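You operate a simulated robot arm through the tools that you are given. There is no shell and no other tool.

Carry out the task below with a simulated robot arm. There is one attempt and no reset: what you move stays moved.

Task
Stop green polisher and dust fan, shut both gates, push the stop knob in.
Fine: switch the arm lamp off too; stop the fan before the gates.

The check looks at the end state, three seconds after you hand in, the way a careful person would. Anything else that was tipped, shoved, dropped, spilled or broken makes it a failure.

Robot
A 6-joint arm with a three-finger gripper, fixed in place. Base frame: the origin is on the floor under the middle of its stand, x ahead of it, y to its left, z up. Units: mm, degrees, N and s.
It reaches about 1213 mm from its shoulder. Its first joint turns from -166.0 to 166.0 degrees. Payload 4.89 kg.
Tool frame: the origin (TCP) lies between the finger pads and is the grasp point; the fingertips stand 30 mm ahead of it; z points along the fingers, y is the line along which they close. The gripper opens to 164 mm; its body begins 125 mm behind the TCP.
Orientation is told as [roll, pitch, yaw] about the base's x, y, z axes, in that order, counted from this pose: with the fingers straight down and closing along the base's y, the tool's x points along the base's -x, its y along +y and its z along -z.

Tools
- The arm moves only by the tool play_rows. Its argument "steps" is a list of rows, each an object (a shift or turn left out is 0, a gripper value left out holds the last) with "rot": the turn, a rotation vector about the base's x, y, z in units of 120 degrees (1.0 is 120 degrees), a list of three; "slide": the shift along the base's x, y, z in units of 250 mm (1.0 is 250 mm), a list of three; "gripper": the opening, from 0 (shut) to 1 (fully open). In form: [{"rot": [wx, wy, wz], "slide": [dx, dy, dz], "gripper": gripper}, ...]. A call has 1 to 20 rows; each row is the pose to reach, as a shift and turn from the pose commanded when the call began. A call with a number of a shift or a turn outside -1 to 1 is refused whole. Each row takes 0.2 s and may step no farther than 50 mm and 8.6 degrees from the row before; otherwise, or with a gripper value out of range, the whole call is refused. Where a pose cannot be reached the arm comes as near as it can. A force on the tool above 90 N (or 10 N above the force at the start of the call, whichever is more), or a blocked arm, ends the call early, and 0.2 s more pass. The fingers move at their own pace (about 108 mm/s each) and stop on an object; they squeeze with about 41 N. The grip force told is the motor's: it shows also when the fingers shut on nothing. Time passes only in rows, and 0.2 s behind the last, so rows that repeat a pose let the fingers close. It gives the time, the measured TCP pose, the force on the tool (base axes), the opening and the grip force at its end, in the units of the frame above (readings bear some noise), with the torque about the TCP (base axes, N m) and any sound that the robot's microphone picked up, and new pictures: "show" is both (left out), scene, wrist or none.
- Cameras (640 x 400 px; columns grow to the right, rows downward): "scene" is fixed at [397.1, -504.9, 1289]; the picture's right is [0.99, -0.16, 0.00], its down [-0.06, -0.37, -0.93] and it looks along [0.15, 0.91, -0.37] (base axes); focal length 323 px, centre (320, 200). "wrist" rides on the gripper at [76, -2, -152] in the tool frame; the picture's right is [0.02, 1.00, 0.00], its down [-0.88, 0.02, -0.47] and it looks along [-0.47, 0.01, 0.88] (tool axes); focal length 247 px, centre (320, 200). There is no depth. A picture from a camera that has moved, and an enlarged one, comes with that camera's place and axes in the base frame and with its lens. The place of the scene camera against the robot may be out by one fixed shift of up to 12 mm in any direction.
- lift_body(by): moves the trunk up (or, below 0, down) by that many mm; the arm rides with it, the base frame stays. It gives what a move gives, with no picture.
- enlarge(camera, box): a new picture of the part [left, top, right, bottom] of that camera's present view, enlarged. It takes no simulated time.
- sign_off(): hands the job in; it is judged then, once.

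Places have to be worked out from the pictures, the camera data and where the tool is seen. Open the gripper and draw the arm clear of the work before you hand the job in, unless the task says otherwise.

The tools are called as name(argument=value, ...) on one line, values as JSON. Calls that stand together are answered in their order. play_rows: Moves the arm, as the interface text tells. Its arguments: {"type":"object","properties":{"steps":{"type":"array","items":{"type":"object","properties":{"rot":{"type":"array","items":{"type":"number"}},"slide":{"type":"array","items":{"type":"number"}},"gripper":{"type":"number"}}}},"show":{"type":"string","enum":["both","scene","wrist","none"]}},"required":["steps"]} The other tools are called the same way: lift_body (by) moves the trunk up or down; enlarge (camera, box) takes an enlarged picture of a part of a camera's view; sign_off () hands the job in.

At the start:

```text
clock: 0.0
eef_pos: [205.8, 440.5, 1199.0]
ee_rot: [0.1, 0.0, -0.1]
contact_force: [-1.0, -0.7, -0.6]
moment: [-0.01, 0.0, 0.05]
gripper_width: 163.9
grip_force: 0.1
trunk travel left (down, up): [-150.0, 240.0]
```

scene: 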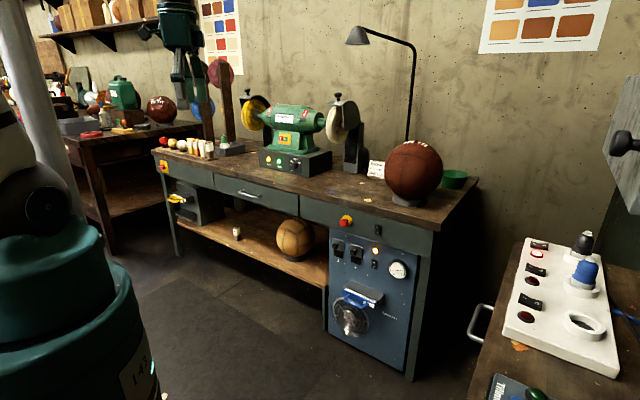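
wrist: 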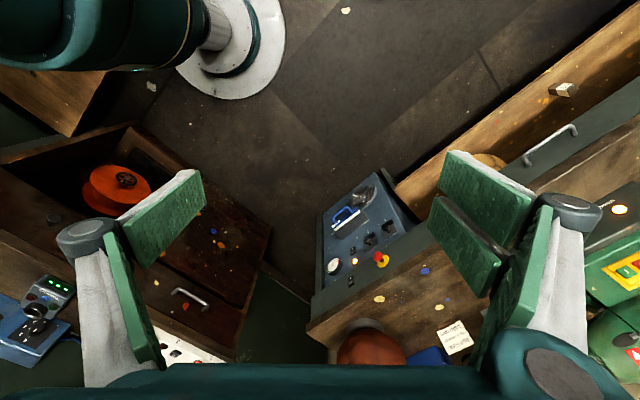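

I start by looking closely at the scene to find the polisher, its switch, the dust fan panel, gates, lamp and stop knob.

enlarge(camera="scene", box=[230, 80, 390, 180])

enlarge(camera="scene", box=[320, 200, 440, 350])

enlarge(camera="scene", box=[460, 220, 640, 400])

enlarge(camera="scene", box=[140, 120, 260, 240])

enlarge(camera="scene", box=[330, 10, 480, 210])

enlarge(camera="scene", box=[0, 0, 250, 160])

```text
4.00 times, centred on (310, 130) of scene
camera zoom: at [397.1, -504.9, 1289.0], right [0.99, -0.16, 0.0], down [-0.06, -0.37, -0.93], along [0.15, 0.91, -0.37], focal length 1291 px, centre (360, 480)
```

zoom: 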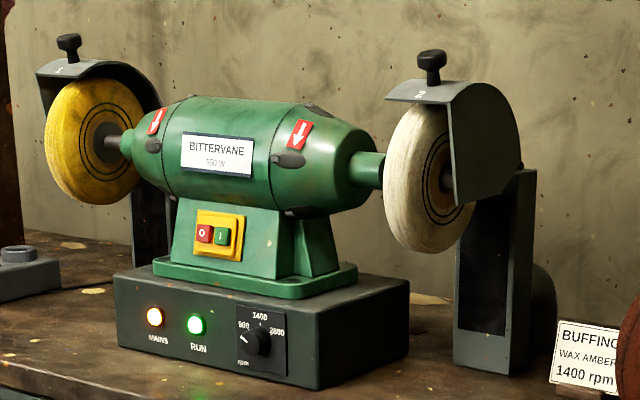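

```text
2.67 times, centred on (380, 275) of scene
camera zoom: at [397.1, -504.9, 1289.0], right [0.99, -0.16, 0.0], down [-0.06, -0.37, -0.93], along [0.15, 0.91, -0.37], focal length 860 px, centre (160, 0)
```

zoom: 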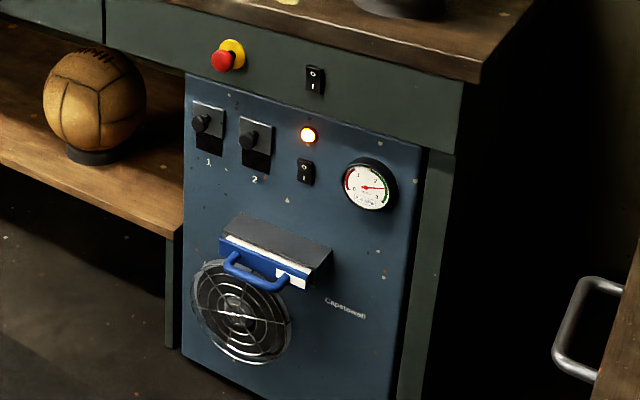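

```text
2.22 times, centred on (550, 310) of scene
camera zoom: at [397.1, -504.9, 1289.0], right [0.99, -0.16, 0.0], down [-0.06, -0.37, -0.93], along [0.15, 0.91, -0.37], focal length 717 px, centre (-191, -44)
```

zoom: 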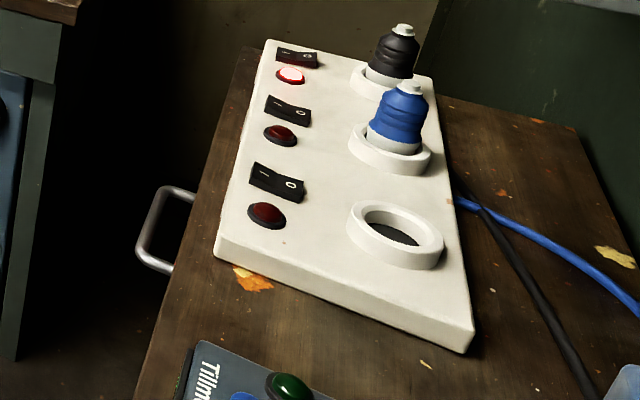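

```text
3.33 times, centred on (200, 180) of scene
camera zoom: at [397.1, -504.9, 1289.0], right [0.99, -0.16, 0.0], down [-0.06, -0.37, -0.93], along [0.15, 0.91, -0.37], focal length 1076 px, centre (720, 267)
```

zoom: 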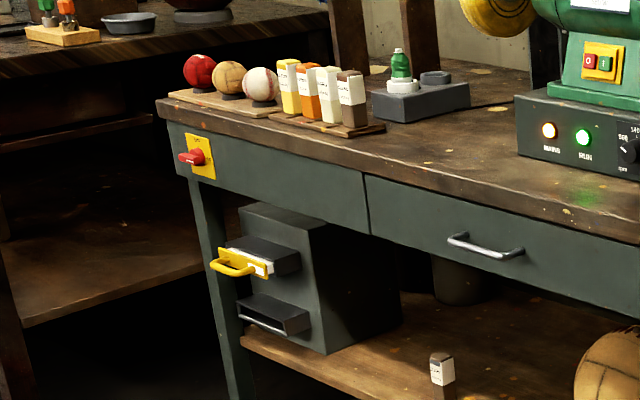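

```text
2.00 times, centred on (405, 110) of scene
camera zoom: at [397.1, -504.9, 1289.0], right [0.99, -0.16, 0.0], down [-0.06, -0.37, -0.93], along [0.15, 0.91, -0.37], focal length 645 px, centre (150, 380)
```

zoom: 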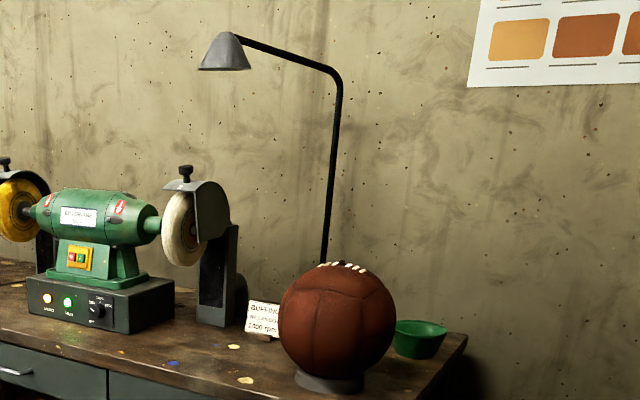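

```text
2.50 times, centred on (125, 80) of scene
camera zoom: at [397.1, -504.9, 1289.0], right [0.99, -0.16, 0.0], down [-0.06, -0.37, -0.93], along [0.15, 0.91, -0.37], focal length 807 px, centre (808, 500)
```

zoom: 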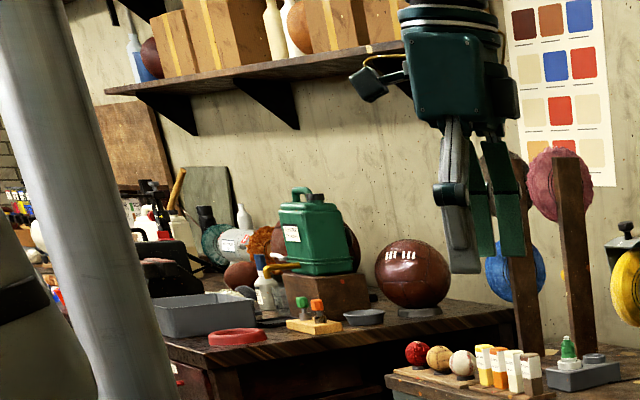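

The panel under the bench holds two sliders numbered 1 and 2, a rocker with a lit lamp and a gauge; I zoom further in to read their states and labels.

enlarge(camera="scene", box=[325, 230, 375, 270])

enlarge(camera="scene", box=[365, 215, 415, 285])

enlarge(camera="scene", box=[335, 205, 385, 245])

enlarge(camera="scene", box=[325, 270, 405, 345])

enlarge(camera="scene", box=[340, 15, 390, 55])

enlarge(camera="scene", box=[255, 120, 335, 180])

enlarge(camera="scene", box=[590, 60, 640, 200])

enlarge(camera="wrist", box=[300, 170, 440, 300])

```text
10.00 times, centred on (350, 250) of scene
camera zoom: at [397.1, -504.9, 1289.0], right [0.99, -0.16, 0.0], down [-0.06, -0.37, -0.93], along [0.15, 0.91, -0.37], focal length 3226 px, centre (20, -300)
```

zoom: 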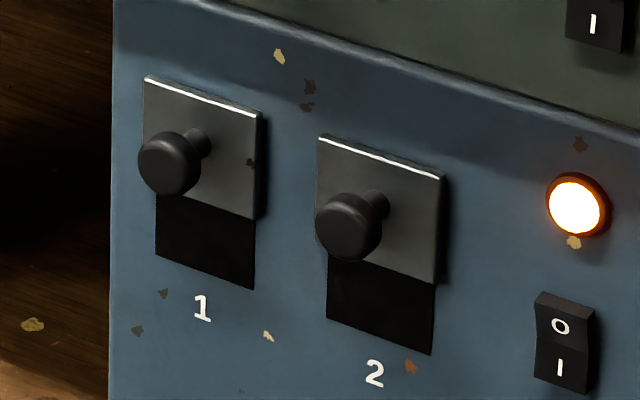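

```text
5.71 times, centred on (390, 250) of scene
camera zoom: at [397.1, -504.9, 1289.0], right [0.99, -0.16, 0.0], down [-0.06, -0.37, -0.93], along [0.15, 0.91, -0.37], focal length 1844 px, centre (-80, -86)
```

zoom: 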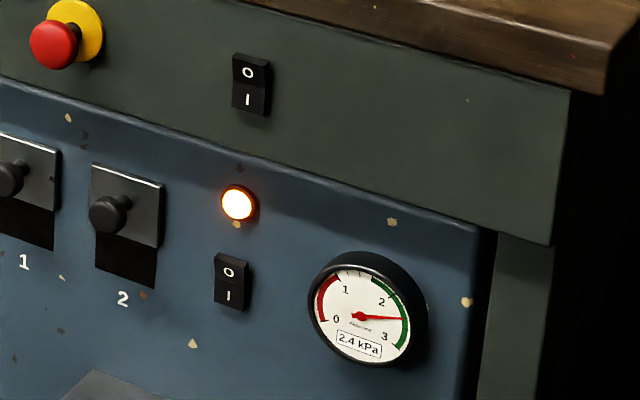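

```text
10.00 times, centred on (360, 225) of scene
camera zoom: at [397.1, -504.9, 1289.0], right [0.99, -0.16, 0.0], down [-0.06, -0.37, -0.93], along [0.15, 0.91, -0.37], focal length 3226 px, centre (-80, -50)
```

zoom: 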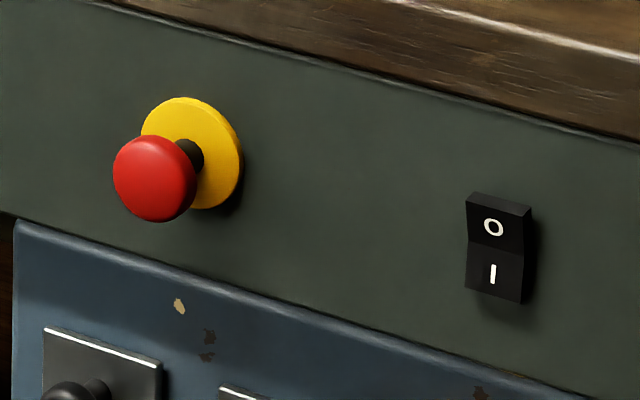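

```text
5.33 times, centred on (365, 308) of scene
camera zoom: at [397.1, -504.9, 1289.0], right [0.99, -0.16, 0.0], down [-0.06, -0.37, -0.93], along [0.15, 0.91, -0.37], focal length 1721 px, centre (80, -373)
```

zoom: 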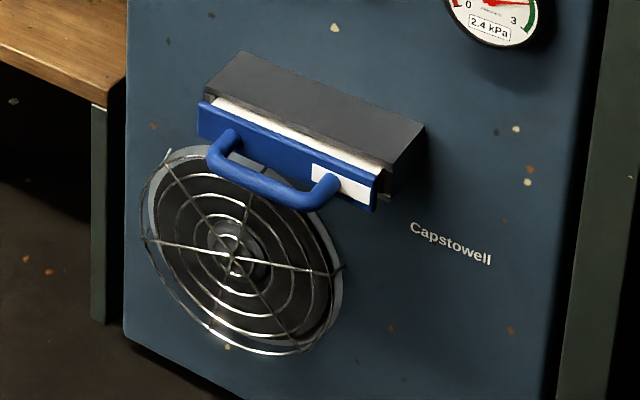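

```text
10.00 times, centred on (365, 35) of scene
camera zoom: at [397.1, -504.9, 1289.0], right [0.99, -0.16, 0.0], down [-0.06, -0.37, -0.93], along [0.15, 0.91, -0.37], focal length 3226 px, centre (-130, 1850)
```

zoom: 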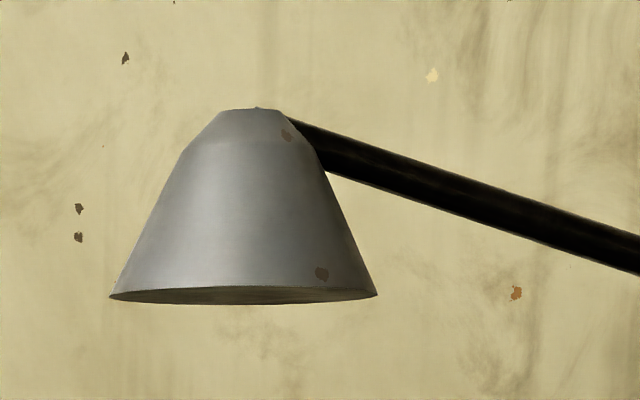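

```text
6.67 times, centred on (295, 150) of scene
camera zoom: at [397.1, -504.9, 1289.0], right [0.99, -0.16, 0.0], down [-0.06, -0.37, -0.93], along [0.15, 0.91, -0.37], focal length 2151 px, centre (487, 533)
```

zoom: 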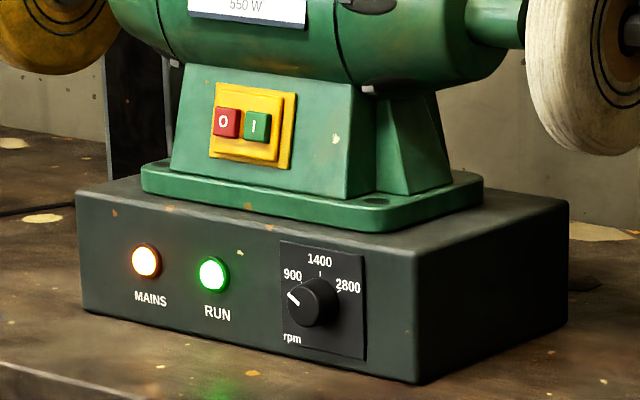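

```text
2.86 times, centred on (615, 130) of scene
camera zoom: at [397.1, -504.9, 1289.0], right [0.99, -0.16, 0.0], down [-0.06, -0.37, -0.93], along [0.15, 0.91, -0.37], focal length 922 px, centre (-523, 400)
```

zoom: 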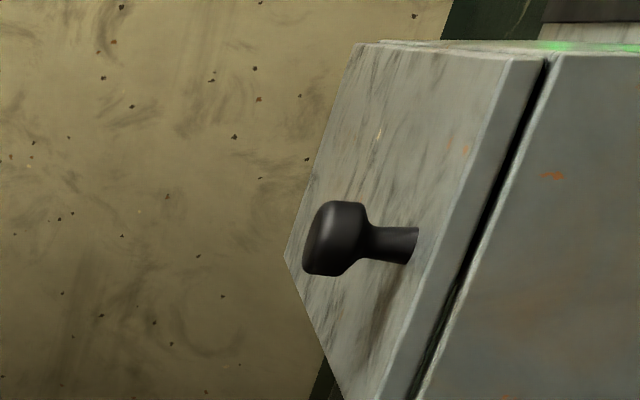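

```text
3.08 times, centred on (370, 235) of wrist
camera zoom: at [130.8, 438.6, 1351.9], right [-0.02, 1.0, 0.0], down [0.88, 0.02, 0.47], along [0.47, 0.01, -0.88], focal length 760 px, centre (166, 92)
```

zoom: 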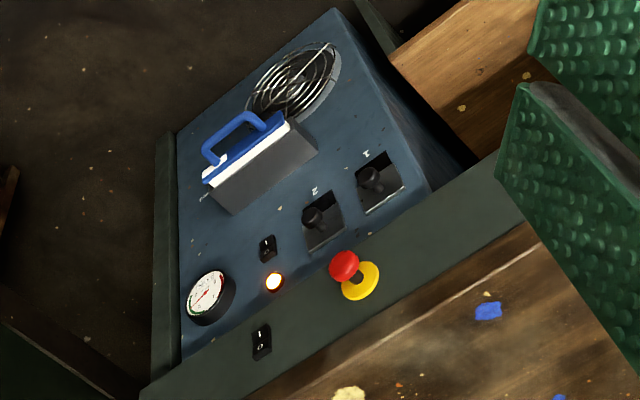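

The stop knob triangulates to about (684, 644, 713), the fan rocker to about (810, 593, 533), gate knobs to about (663, 702, 577) and (729, 641, 569); the bench front faces the robot at 45°. I move the open gripper out to about (456, 460, 1199) while yawing 45° so the wrist camera can inspect the work.

play_rows(steps=[{"slide": [0.14, 0.01, 0], "rot": [0, 0, 0.053]}, {"slide": [0.28, 0.02, 0], "rot": [0, 0, 0.107]}, {"slide": [0.42, 0.03, 0], "rot": [0, 0, 0.16]}, {"slide": [0.56, 0.04, 0], "rot": [0, 0, 0.214]}, {"slide": [0.7, 0.05, 0], "rot": [0, 0, 0.267]}, {"slide": [0.84, 0.06, 0], "rot": [0, 0, 0.321]}, {"slide": [1.0, 0.08, 0], "rot": [0, 0, 0.375]}], show="both")

```text
clock: 1.6
eef_pos: [455.6, 459.9, 1200.8]
ee_rot: [0.0, 0.1, 45.2]
contact_force: [-1.9, -1.5, 1.1]
moment: [0.1, -0.24, 0.03]
gripper_width: 164.1
grip_force: 0.1
trunk travel left (down, up): [-150.0, 240.0]
camera wrist: at [403.7, 405.7, 1353.8], right [-0.72, 0.69, 0.0], down [0.61, 0.64, 0.47], along [0.33, 0.34, -0.88], focal length 247 px, centre (320, 200)
```

scene: 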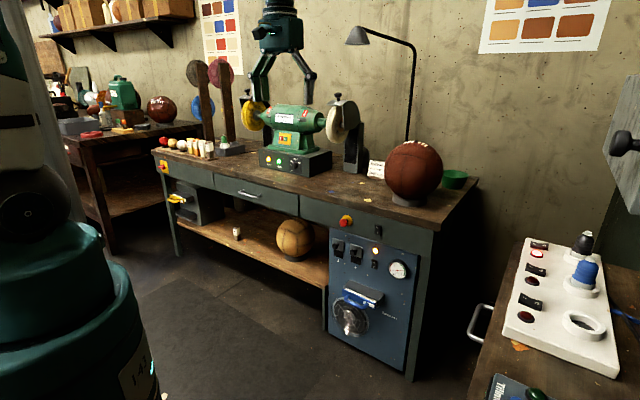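
wrist: 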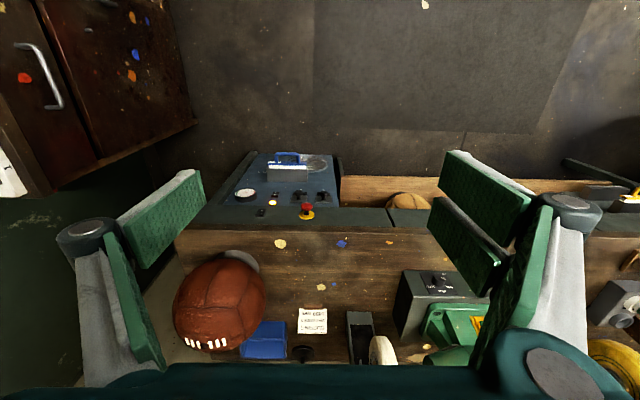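

The tool is now yawed to face the bench. I tilt the gripper 60° up toward the bench so that the wrist camera looks level across it at the polisher and lamp.

play_rows(steps=[{"rot": [0.0442, -0.0442, 0]}, {"rot": [0.0884, -0.0884, 0]}, {"rot": [0.1326, -0.1326, 0]}, {"rot": [0.1768, -0.1768, 0]}, {"rot": [0.221, -0.221, 0]}, {"rot": [0.2652, -0.2652, 0]}, {"rot": [0.3094, -0.3094, 0]}, {"rot": [0.3536, -0.3536, 0]}], show="both")

```text
clock: 3.4
eef_pos: [456.9, 460.0, 1199.2]
ee_rot: [0.0, -60.1, 45.0]
contact_force: [0.4, -0.2, 0.0]
moment: [0.05, -0.04, -0.01]
gripper_width: 164.1
grip_force: 0.0
trunk travel left (down, up): [-150.0, 240.0]
camera wrist: at [338.5, 339.4, 1209.4], right [-0.71, 0.7, -0.02], down [0.01, 0.03, 1.0], along [0.7, 0.71, -0.03], focal length 247 px, centre (320, 200)
```

scene: 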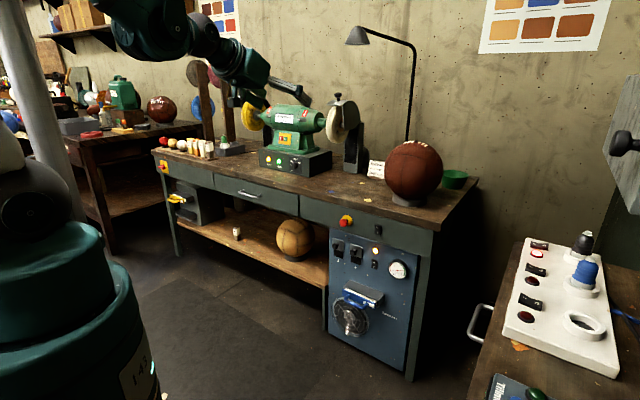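
wrist: 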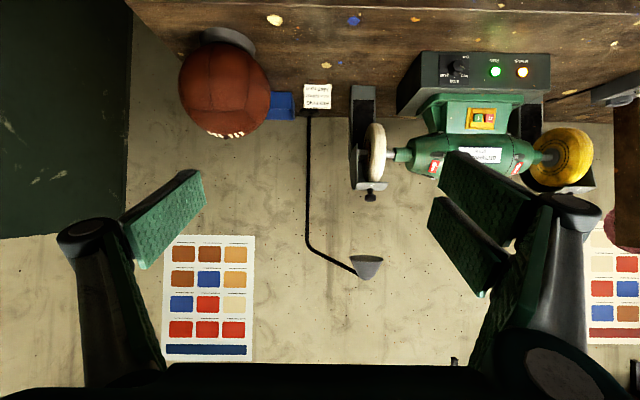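

The wrist camera now faces the bench upside-down. I enlarge the lamp head, the polisher controls and the card.

enlarge(camera="wrist", box=[335, 240, 399, 290])

enlarge(camera="wrist", box=[390, 40, 560, 150])

enlarge(camera="wrist", box=[280, 75, 360, 130])

enlarge(camera="wrist", box=[460, 95, 510, 135])

enlarge(camera="scene", box=[0, 60, 160, 160])

```text
8.00 times, centred on (367, 265) of wrist
camera zoom: at [338.5, 339.4, 1209.4], right [-0.71, 0.7, -0.02], down [0.01, 0.03, 1.0], along [0.7, 0.71, -0.03], focal length 1976 px, centre (-56, -320)
```

zoom: 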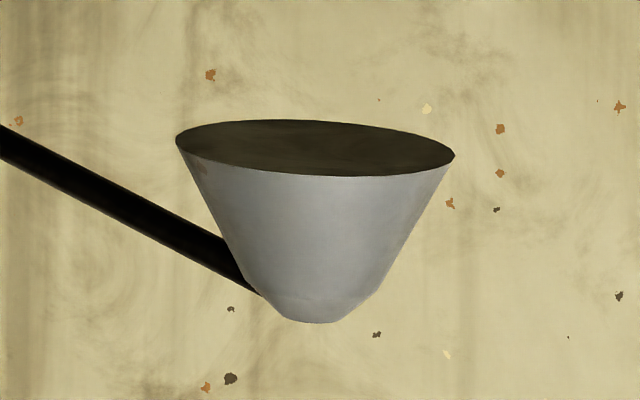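

```text
3.64 times, centred on (475, 95) of wrist
camera zoom: at [338.5, 339.4, 1209.4], right [-0.71, 0.7, -0.02], down [0.01, 0.03, 1.0], along [0.7, 0.71, -0.03], focal length 898 px, centre (-244, 582)
```

zoom: 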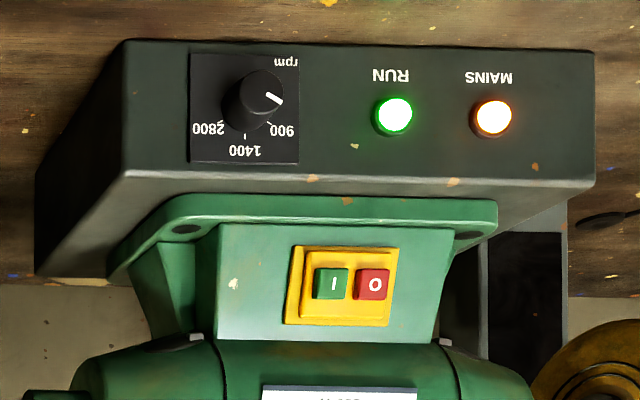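

```text
7.27 times, centred on (320, 102) of wrist
camera zoom: at [338.5, 339.4, 1209.4], right [-0.71, 0.7, -0.02], down [0.01, 0.03, 1.0], along [0.7, 0.71, -0.03], focal length 1796 px, centre (320, 909)
```

zoom: 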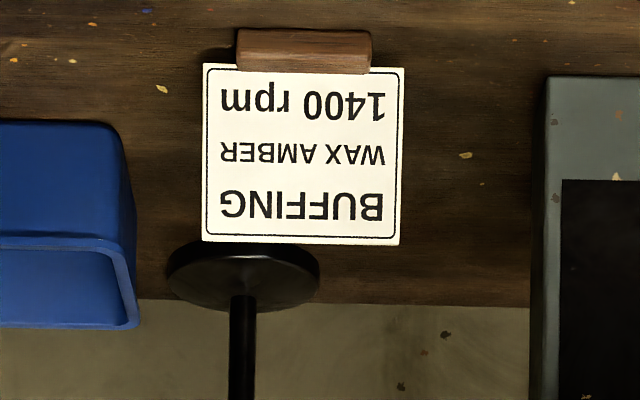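

```text
10.00 times, centred on (485, 115) of wrist
camera zoom: at [338.5, 339.4, 1209.4], right [-0.71, 0.7, -0.02], down [0.01, 0.03, 1.0], along [0.7, 0.71, -0.03], focal length 2470 px, centre (-1330, 1050)
```

zoom: 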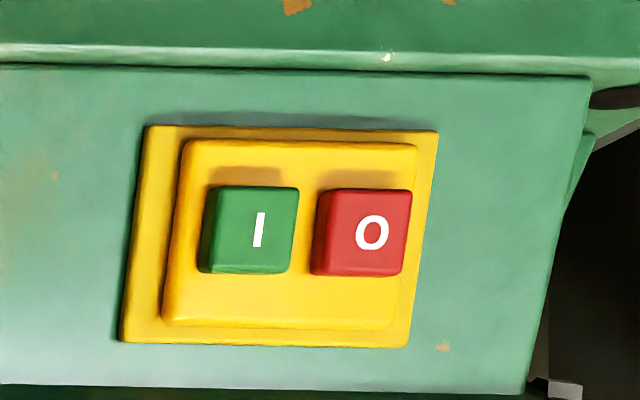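

```text
4.00 times, centred on (80, 110) of scene
camera zoom: at [397.1, -504.9, 1289.0], right [0.99, -0.16, 0.0], down [-0.06, -0.37, -0.93], along [0.15, 0.91, -0.37], focal length 1291 px, centre (1280, 560)
```

zoom: 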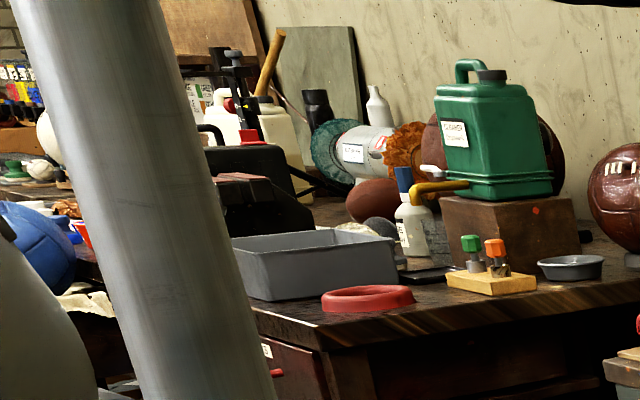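

The lamp shade looks dark inside, so I need to read the two rockers carefully before touching them. I lower the wrist in front of the panel (n≈648 mm out, well short of the bench front at ~960) for a close look.

play_rows(steps=[{"slide": [0, 0, -0.2]}, {"slide": [0, 0, -0.4]}, {"slide": [0, 0, -0.6]}, {"slide": [0, 0, -0.8]}, {"slide": [0, 0, -1.0]}], show="none")

play_rows(steps=[{"slide": [0, 0, -0.2]}, {"slide": [0, 0, -0.4]}, {"slide": [0, 0, -0.6]}, {"slide": [0, 0, -0.8]}, {"slide": [0, 0, -1.0]}], show="both")

```text
clock: 4.6
eef_pos: [461.6, 464.7, 996.2]
ee_rot: [0.0, -59.9, 45.1]
contact_force: [-2.2, -2.4, 1.7]
moment: [0.11, -0.07, 0.04]
gripper_width: 164.1
grip_force: 0.1
out of reach, approached as far as the arm can: row 5
trunk travel left (down, up): [-150.0, 240.0]
```

```text
clock: 5.8
eef_pos: [511.9, 517.8, 966.4]
ee_rot: [-0.1, -59.4, 45.2]
contact_force: [-4.1, -4.0, 1.8]
moment: [0.09, -0.03, 0.07]
gripper_width: 164.2
grip_force: 0.1
out of reach, approached as far as the arm can: row 1, 2, 3, 4, 5
trunk travel left (down, up): [-150.0, 240.0]
camera wrist: at [393.0, 396.3, 979.0], right [-0.71, 0.7, -0.02], down [0.01, 0.04, 1.0], along [0.7, 0.71, -0.04], focal length 247 px, centre (320, 200)
```

scene: 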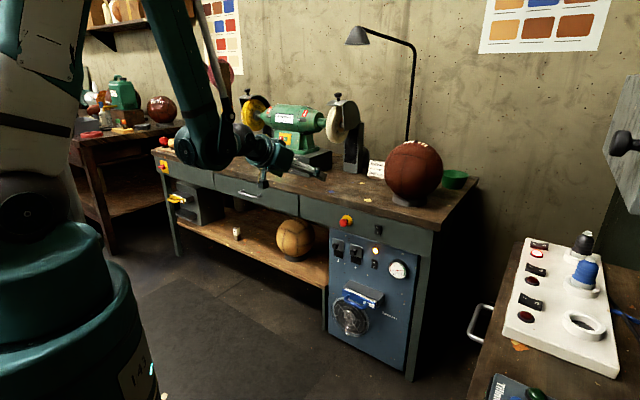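
wrist: 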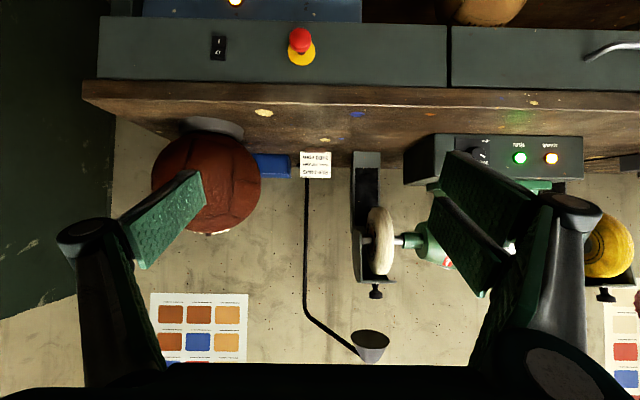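

The arm stops near z≈966 in this posture, so the trunk is too high for the panel. I lower the trunk by its full 150 mm; the gripper is about 200 mm short of the bench, so the way is clear.

lift_body(by=-150)

```text
clock: 7.5
eef_pos: [514.0, 520.6, 815.0]
ee_rot: [-0.1, -59.3, 45.0]
contact_force: [0.4, -0.3, 1.1]
moment: [0.0, -0.01, -0.01]
gripper_width: 164.1
grip_force: 0.2
trunk travel left (down, up): [0.0, 390.0]
```

I take a picture at rest and check what the commanded pose is after the clipped move, with a null row.

play_rows(steps=[{"slide": [0, 0, 0]}], show="both")

```text
clock: 8.0
eef_pos: [513.8, 520.5, 814.6]
ee_rot: [-0.1, -59.3, 45.1]
contact_force: [-0.8, -0.5, -0.4]
moment: [0.0, 0.0, 0.01]
gripper_width: 164.0
grip_force: 0.0
trunk travel left (down, up): [0.0, 390.0]
camera wrist: at [395.5, 399.1, 827.4], right [-0.71, 0.7, -0.02], down [0.02, 0.04, 1.0], along [0.7, 0.71, -0.04], focal length 247 px, centre (320, 200)
```

scene: 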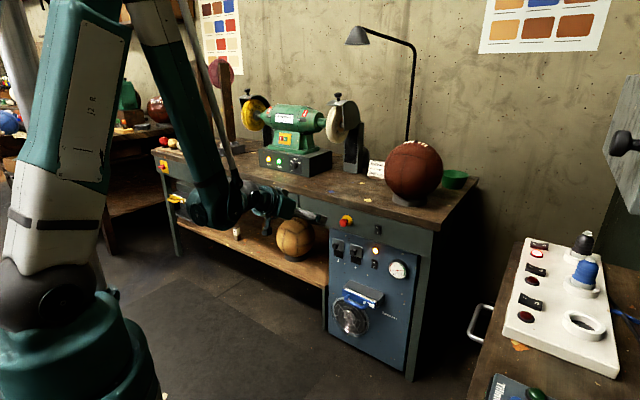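
wrist: 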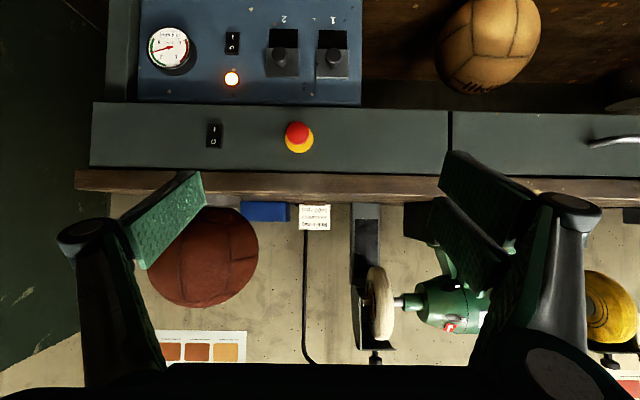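

Now I can see both rockers and the gates from the front. I zoom in to read the rocker positions.

enlarge(camera="wrist", box=[195, 115, 235, 155])

enlarge(camera="wrist", box=[210, 25, 260, 95])

enlarge(camera="wrist", box=[255, 5, 360, 90])

enlarge(camera="wrist", box=[140, 0, 370, 160])

enlarge(camera="wrist", box=[270, 110, 330, 165])

```text
10.00 times, centred on (215, 135) of wrist
camera zoom: at [395.5, 399.1, 827.4], right [-0.71, 0.7, -0.02], down [0.02, 0.04, 1.0], along [0.7, 0.71, -0.04], focal length 2470 px, centre (1370, 850)
```

zoom: 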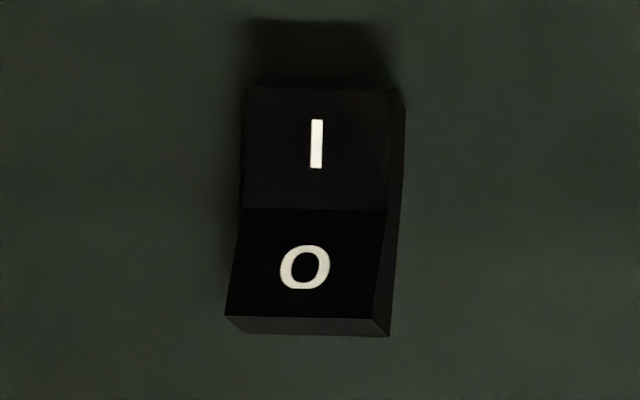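

```text
5.71 times, centred on (235, 60) of wrist
camera zoom: at [395.5, 399.1, 827.4], right [-0.71, 0.7, -0.02], down [0.02, 0.04, 1.0], along [0.7, 0.71, -0.04], focal length 1411 px, centre (806, 1000)
```

zoom: 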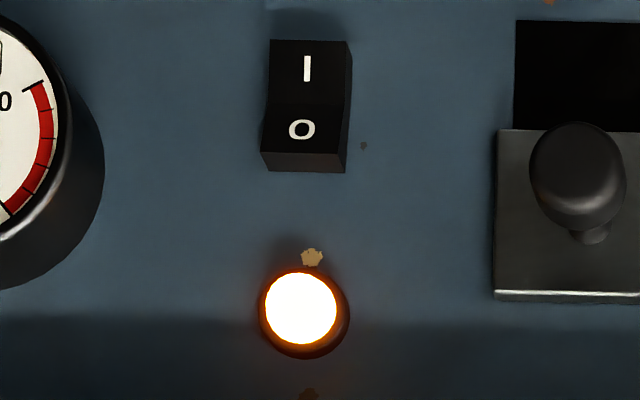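

```text
4.71 times, centred on (308, 48) of wrist
camera zoom: at [395.5, 399.1, 827.4], right [-0.71, 0.7, -0.02], down [0.02, 0.04, 1.0], along [0.7, 0.71, -0.04], focal length 1162 px, centre (379, 918)
```

zoom: 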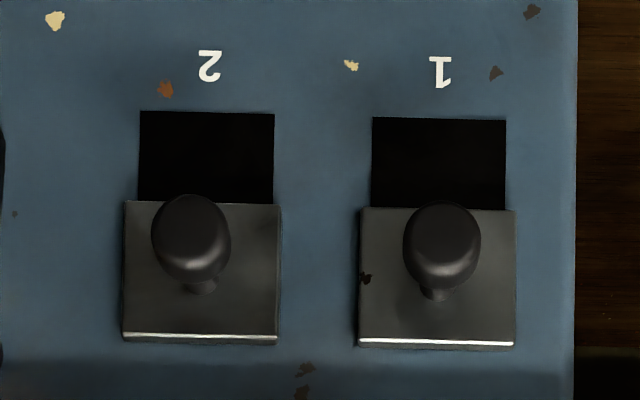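

```text
2.50 times, centred on (255, 80) of wrist
camera zoom: at [395.5, 399.1, 827.4], right [-0.71, 0.7, -0.02], down [0.02, 0.04, 1.0], along [0.7, 0.71, -0.04], focal length 617 px, centre (482, 500)
```

zoom: 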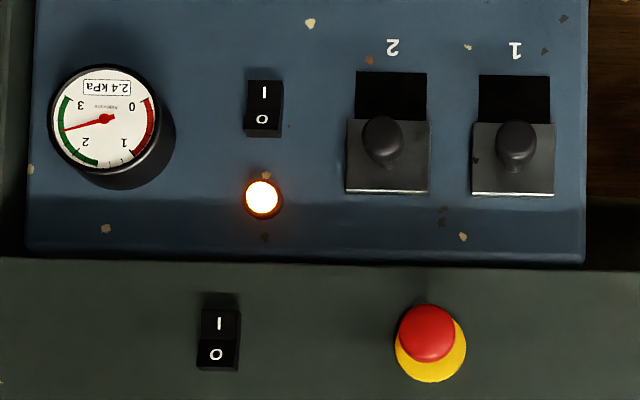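

```text
7.27 times, centred on (300, 138) of wrist
camera zoom: at [395.5, 399.1, 827.4], right [-0.71, 0.7, -0.02], down [0.02, 0.04, 1.0], along [0.7, 0.71, -0.04], focal length 1796 px, centre (466, 654)
```

zoom: 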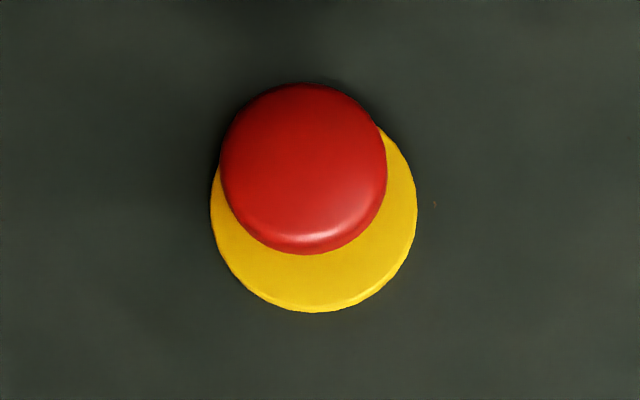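

Both rockers have their "O" half (upper) proud and "I" half pressed, so both are on; yet the bench lamp's shade looks dark. Before toggling anything I check for another arm lamp by swinging the wrist camera toward the right-hand table.

play_rows(steps=[{"slide": [0, 0, 0.1], "rot": [0, 0, -0.06]}, {"slide": [0, 0, 0.2], "rot": [0, 0, -0.12]}, {"slide": [0, 0, 0.3], "rot": [0, 0, -0.18]}, {"slide": [0, 0, 0.4], "rot": [0, 0, -0.24]}, {"slide": [0, 0, 0.5], "rot": [0, 0, -0.3]}, {"slide": [0, 0, 0.6], "rot": [0, 0, -0.36]}, {"slide": [0, 0, 0.7], "rot": [0, 0, -0.42]}, {"slide": [0, 0, 0.8], "rot": [0, 0, -0.48]}], show="both")

```text
clock: 9.8
eef_pos: [512.1, 520.6, 1016.6]
ee_rot: [-0.1, -59.3, -12.7]
contact_force: [-0.7, -0.7, 0.5]
moment: [0.03, 0.02, 0.08]
gripper_width: 164.0
grip_force: 0.1
trunk travel left (down, up): [0.0, 390.0]
camera wrist: at [347.7, 555.6, 1029.4], right [0.21, 0.98, -0.02], down [0.05, 0.01, 1.0], along [0.98, -0.21, -0.04], focal length 247 px, centre (320, 200)
```

scene: 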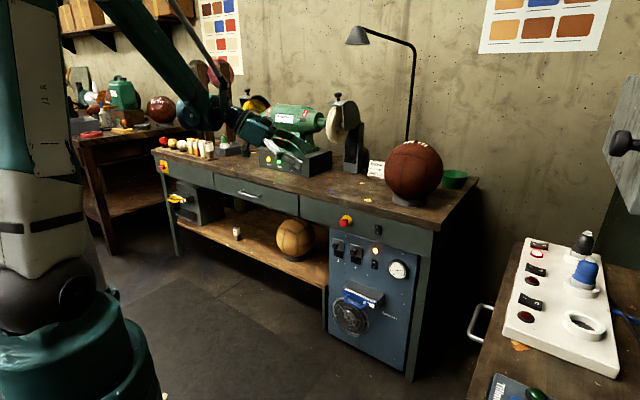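
wrist: 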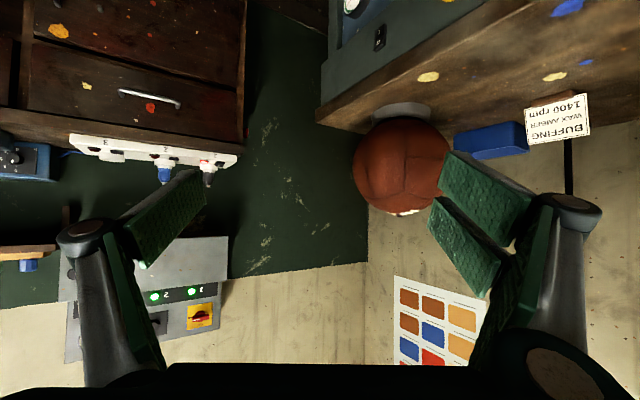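

A wall cabinet with numbered lamps and a red/yellow isolator and a numbered socket strip appear. I enlarge these.

enlarge(camera="wrist", box=[60, 225, 240, 365])

enlarge(camera="wrist", box=[0, 120, 250, 280])

enlarge(camera="wrist", box=[340, 0, 440, 60])

enlarge(camera="scene", box=[480, 360, 560, 400])

enlarge(camera="scene", box=[500, 220, 640, 330])

```text
2.86 times, centred on (150, 295) of wrist
camera zoom: at [347.7, 555.6, 1029.4], right [0.21, 0.98, -0.02], down [0.05, 0.01, 1.0], along [0.98, -0.21, -0.04], focal length 706 px, centre (806, -71)
```

zoom: 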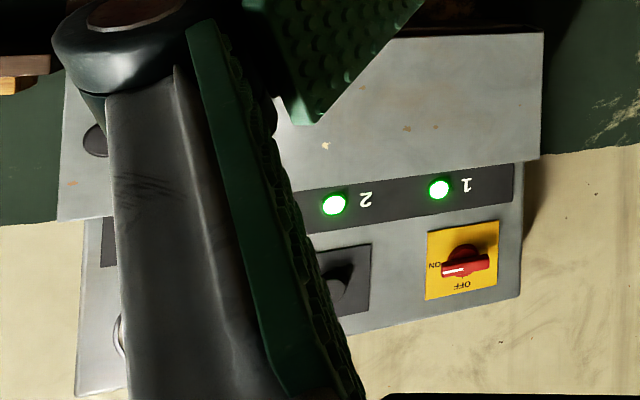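

```text
2.50 times, centred on (125, 200) of wrist
camera zoom: at [347.7, 555.6, 1029.4], right [0.21, 0.98, -0.02], down [0.05, 0.01, 1.0], along [0.98, -0.21, -0.04], focal length 617 px, centre (808, 200)
```

zoom: 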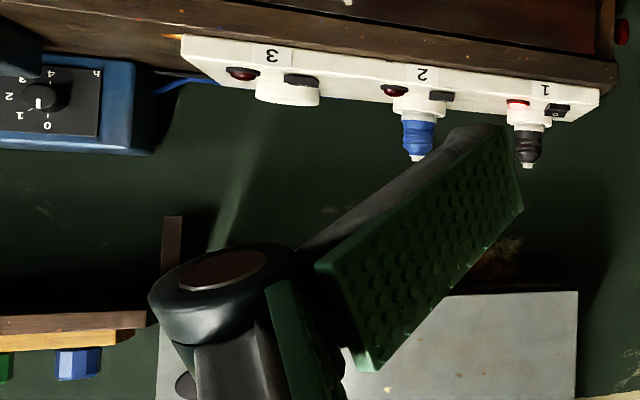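

```text
6.40 times, centred on (390, 30) of wrist
camera zoom: at [347.7, 555.6, 1029.4], right [0.21, 0.98, -0.02], down [0.05, 0.01, 1.0], along [0.98, -0.21, -0.04], focal length 1581 px, centre (-128, 1288)
```

zoom: 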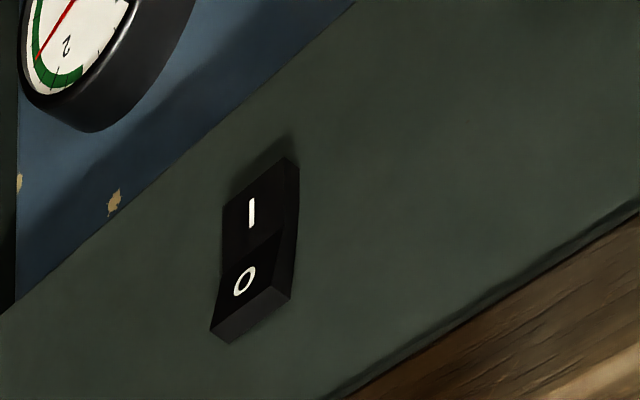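

```text
8.00 times, centred on (520, 380) of scene
camera zoom: at [397.1, -504.9, 1289.0], right [0.99, -0.16, 0.0], down [-0.06, -0.37, -0.93], along [0.15, 0.91, -0.37], focal length 2581 px, centre (-1280, -1240)
```

zoom: 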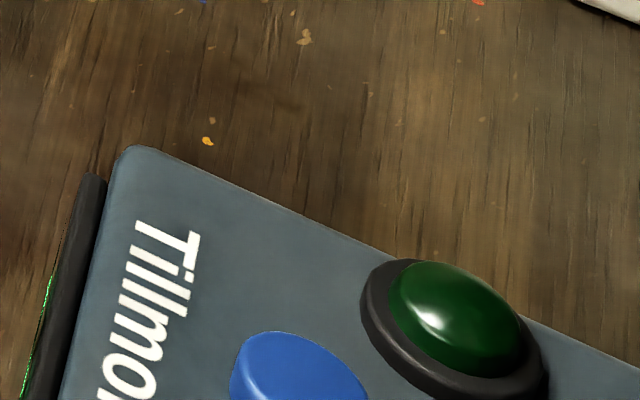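

```text
3.64 times, centred on (570, 275) of scene
camera zoom: at [397.1, -504.9, 1289.0], right [0.99, -0.16, 0.0], down [-0.06, -0.37, -0.93], along [0.15, 0.91, -0.37], focal length 1173 px, centre (-589, -73)
```

zoom: 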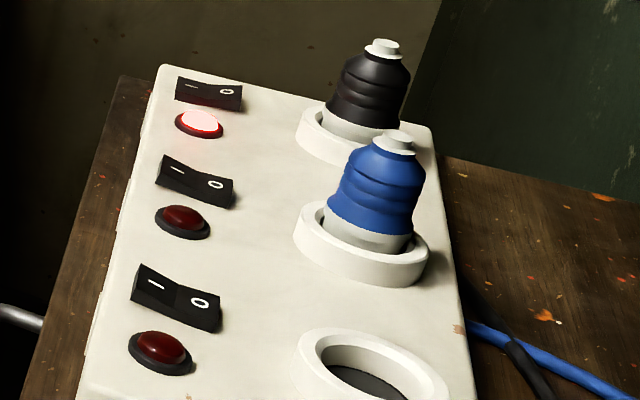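

The apron rocker clearly reads "I" pressed, and no second lamp shows here. I swing back toward the bench to look up under the lamp shade and check whether it is lit.

play_rows(steps=[{"slide": [0, 0, -0.05], "rot": [0, 0, 0.06]}, {"slide": [0, 0, -0.1], "rot": [0, 0, 0.12]}, {"slide": [0, 0, -0.15], "rot": [0, 0, 0.18]}, {"slide": [0, 0, -0.2], "rot": [0, 0, 0.24]}, {"slide": [0, 0, -0.25], "rot": [0, 0, 0.3]}, {"slide": [0, 0, -0.3], "rot": [0, 0, 0.36]}, {"slide": [0, 0, -0.35], "rot": [0, 0, 0.42]}, {"slide": [0, 0, -0.4], "rot": [0, 0, 0.48]}], show="none")

play_rows(steps=[{"rot": [0.0442, -0.0442, 0]}, {"rot": [0.0884, -0.0884, 0]}, {"rot": [0.1326, -0.1326, 0]}, {"rot": [0.1768, -0.1768, 0]}], show="both")

```text
clock: 11.6
eef_pos: [513.5, 520.2, 915.6]
ee_rot: [-0.1, -59.4, 45.2]
contact_force: [-1.1, 0.4, -0.6]
moment: [-0.03, -0.02, -0.07]
gripper_width: 164.2
grip_force: 0.1
trunk travel left (down, up): [0.0, 390.0]
```

```text
clock: 12.6
eef_pos: [525.8, 531.3, 960.2]
ee_rot: [0.6, -86.9, 44.1]
contact_force: [-0.3, -0.3, -1.0]
moment: [-0.04, 0.0, -0.03]
gripper_width: 163.9
grip_force: 0.0
out of reach, approached as far as the arm can: row 3, 4
trunk travel left (down, up): [0.0, 390.0]
camera wrist: at [416.4, 420.2, 892.5], right [-0.7, 0.71, -0.02], down [-0.32, -0.29, 0.91], along [0.64, 0.64, 0.42], focal length 247 px, centre (320, 200)
```

scene: 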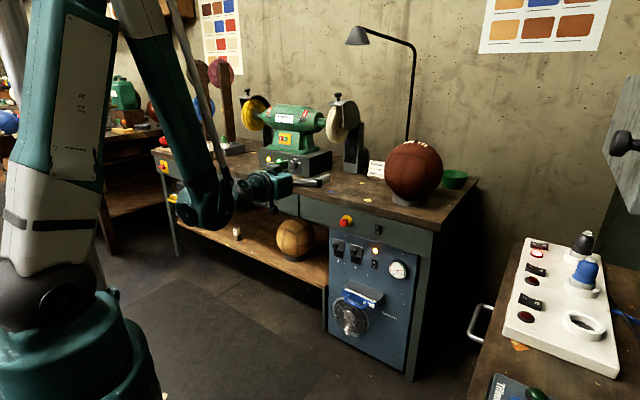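
wrist: 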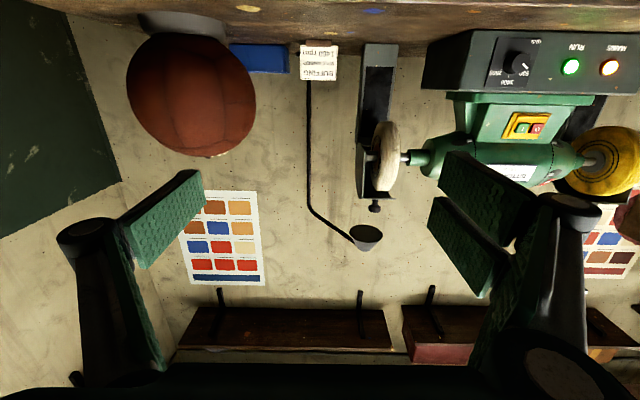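

The arm can't quite hold the tool level here, but the lamp is in view; I enlarge its underside.

enlarge(camera="wrist", box=[340, 215, 392, 255])

enlarge(camera="wrist", box=[280, 30, 420, 120])

enlarge(camera="wrist", box=[420, 20, 640, 190])

```text
10.00 times, centred on (366, 235) of wrist
camera zoom: at [416.4, 420.2, 892.5], right [-0.7, 0.71, -0.02], down [-0.32, -0.29, 0.91], along [0.64, 0.64, 0.42], focal length 2470 px, centre (-140, -150)
```

zoom: 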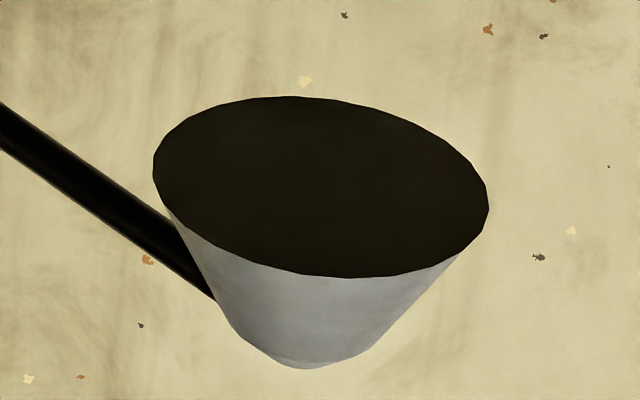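

```text
4.44 times, centred on (350, 75) of wrist
camera zoom: at [416.4, 420.2, 892.5], right [-0.7, 0.71, -0.02], down [-0.32, -0.29, 0.91], along [0.64, 0.64, 0.42], focal length 1098 px, centre (187, 756)
```

zoom: 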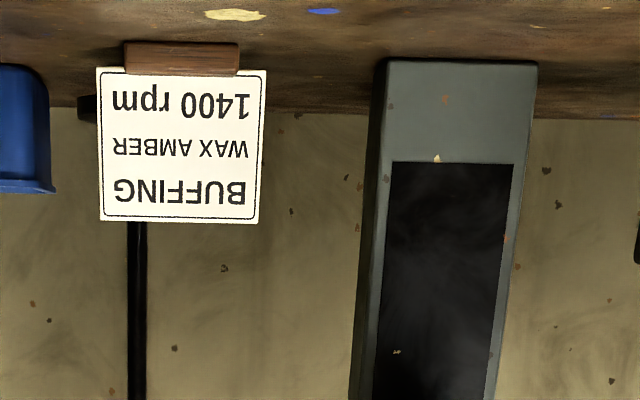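

```text
2.35 times, centred on (530, 105) of wrist
camera zoom: at [416.4, 420.2, 892.5], right [-0.7, 0.71, -0.02], down [-0.32, -0.29, 0.91], along [0.64, 0.64, 0.42], focal length 581 px, centre (-174, 424)
```

zoom: 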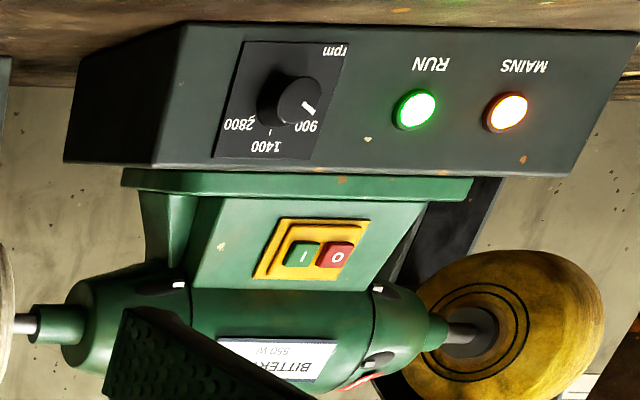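

The shade's underside is a dark disc, so I can't yet tell the lamp's state; I'll watch it when its rocker is flipped. The O button triangulates to roughly (470, 1115, 968); I move sideways toward the front of the polisher, closing the fingers into a fist on the way.

play_rows(steps=[{"slide": [-0.06, 0.155, 0], "gripper": 0}, {"slide": [-0.12, 0.31, 0], "gripper": 0}, {"slide": [-0.18, 0.466, 0], "gripper": 0}, {"slide": [-0.24, 0.621, 0], "gripper": 0}, {"slide": [-0.3, 0.777, 0], "gripper": 0}, {"slide": [-0.36, 0.932, 0], "gripper": 0}], show="both")

```text
clock: 13.9
eef_pos: [438.6, 758.8, 960.3]
ee_rot: [1.6, -89.3, 43.1]
contact_force: [0.2, -1.6, 0.5]
moment: [-0.08, 0.07, 0.17]
gripper_width: 0.1
grip_force: 41.6
trunk travel left (down, up): [0.0, 390.0]
camera wrist: at [332.0, 650.4, 886.1], right [-0.71, 0.71, -0.02], down [-0.34, -0.31, 0.89], along [0.62, 0.63, 0.46], focal length 247 px, centre (320, 200)
```

scene: 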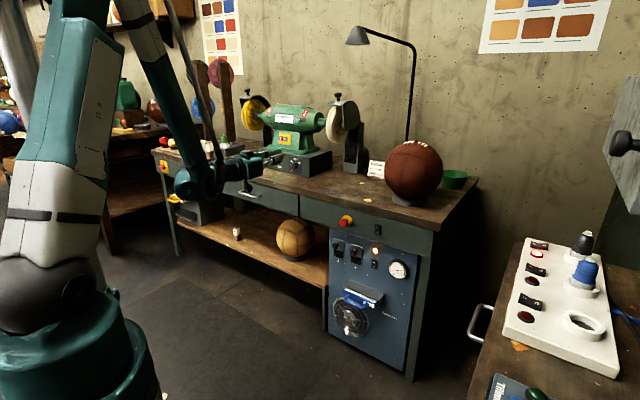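
wrist: 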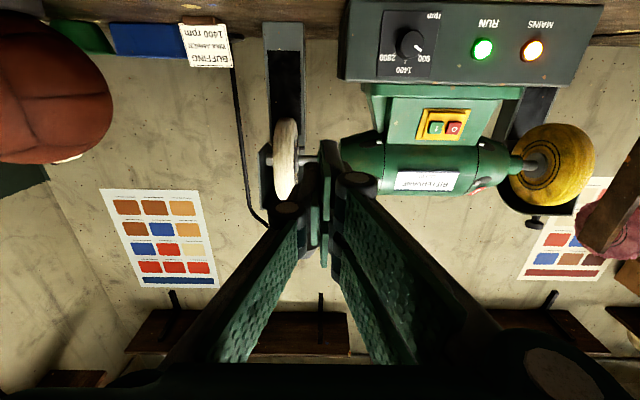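

The fingers are shut. I enlarge to see the shape of the closed fingertips.

enlarge(camera="wrist", box=[240, 110, 440, 290])

enlarge(camera="scene", box=[160, 120, 300, 220])

```text
2.22 times, centred on (340, 200) of wrist
camera zoom: at [332.0, 650.4, 886.1], right [-0.71, 0.71, -0.02], down [-0.34, -0.31, 0.89], along [0.62, 0.63, 0.46], focal length 549 px, centre (276, 200)
```

zoom: 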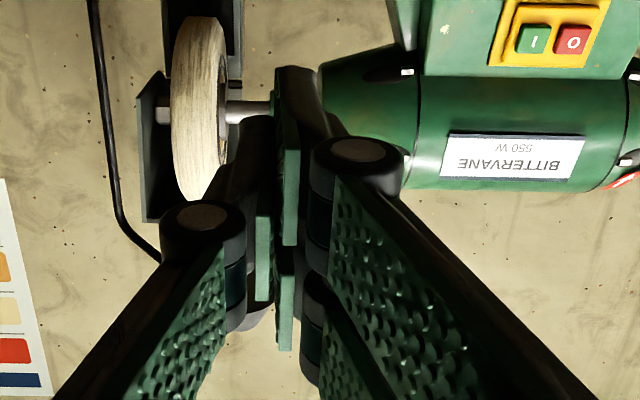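

```text
4.00 times, centred on (230, 170) of scene
camera zoom: at [397.1, -504.9, 1289.0], right [0.99, -0.16, 0.0], down [-0.06, -0.37, -0.93], along [0.15, 0.91, -0.37], focal length 1291 px, centre (680, 320)
```

zoom: 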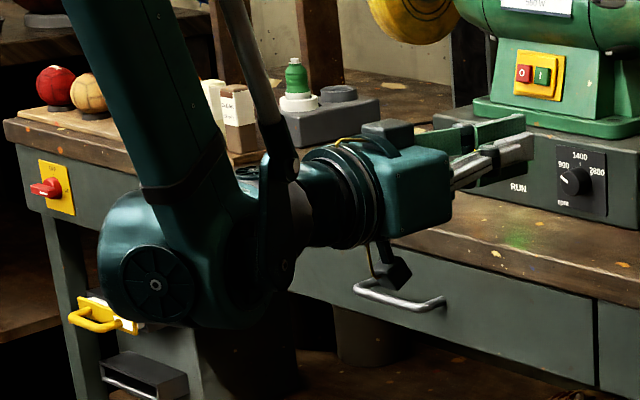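

The closed fist is narrow along the closing line but about 70 mm long across it, so I roll the tool 90° about its own axis; then the fist is thin vertically, which suits the buttons, rockers and gate knobs.

play_rows(steps=[{"rot": [0.048, 0.048, 0]}, {"rot": [0.096, 0.096, 0]}, {"rot": [0.145, 0.145, 0]}, {"rot": [0.193, 0.193, 0]}, {"rot": [0.241, 0.241, 0]}, {"rot": [0.289, 0.289, 0]}, {"rot": [0.337, 0.337, 0]}, {"rot": [0.386, 0.386, 0]}, {"rot": [0.434, 0.434, 0]}, {"rot": [0.482, 0.482, 0]}, {"rot": [0.53, 0.53, 0]}], show="both")

```text
clock: 16.4
eef_pos: [440.2, 764.3, 959.1]
ee_rot: [87.3, -1.2, -43.7]
contact_force: [-0.3, 1.1, -1.0]
moment: [0.03, -0.07, -0.1]
gripper_width: 0.2
grip_force: 40.4
out of reach, approached as far as the arm can: row 11
trunk travel left (down, up): [0.0, 390.0]
camera wrist: at [280.2, 706.0, 963.5], right [0.0, 0.06, 1.0], down [0.31, -0.95, 0.06], along [0.95, 0.31, -0.02], focal length 247 px, centre (320, 200)
```

scene: 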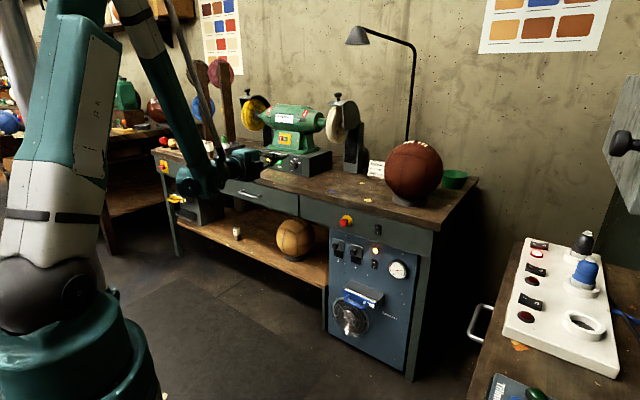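
wrist: 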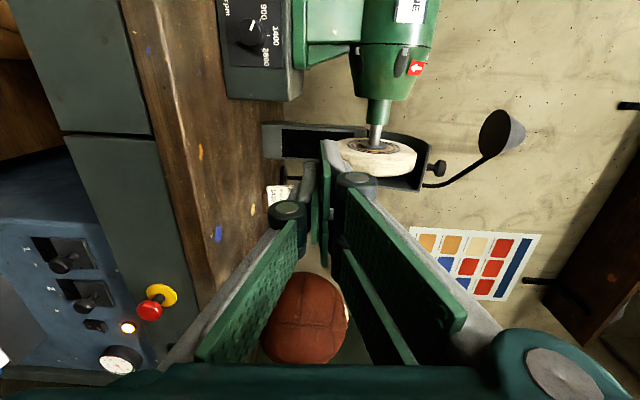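

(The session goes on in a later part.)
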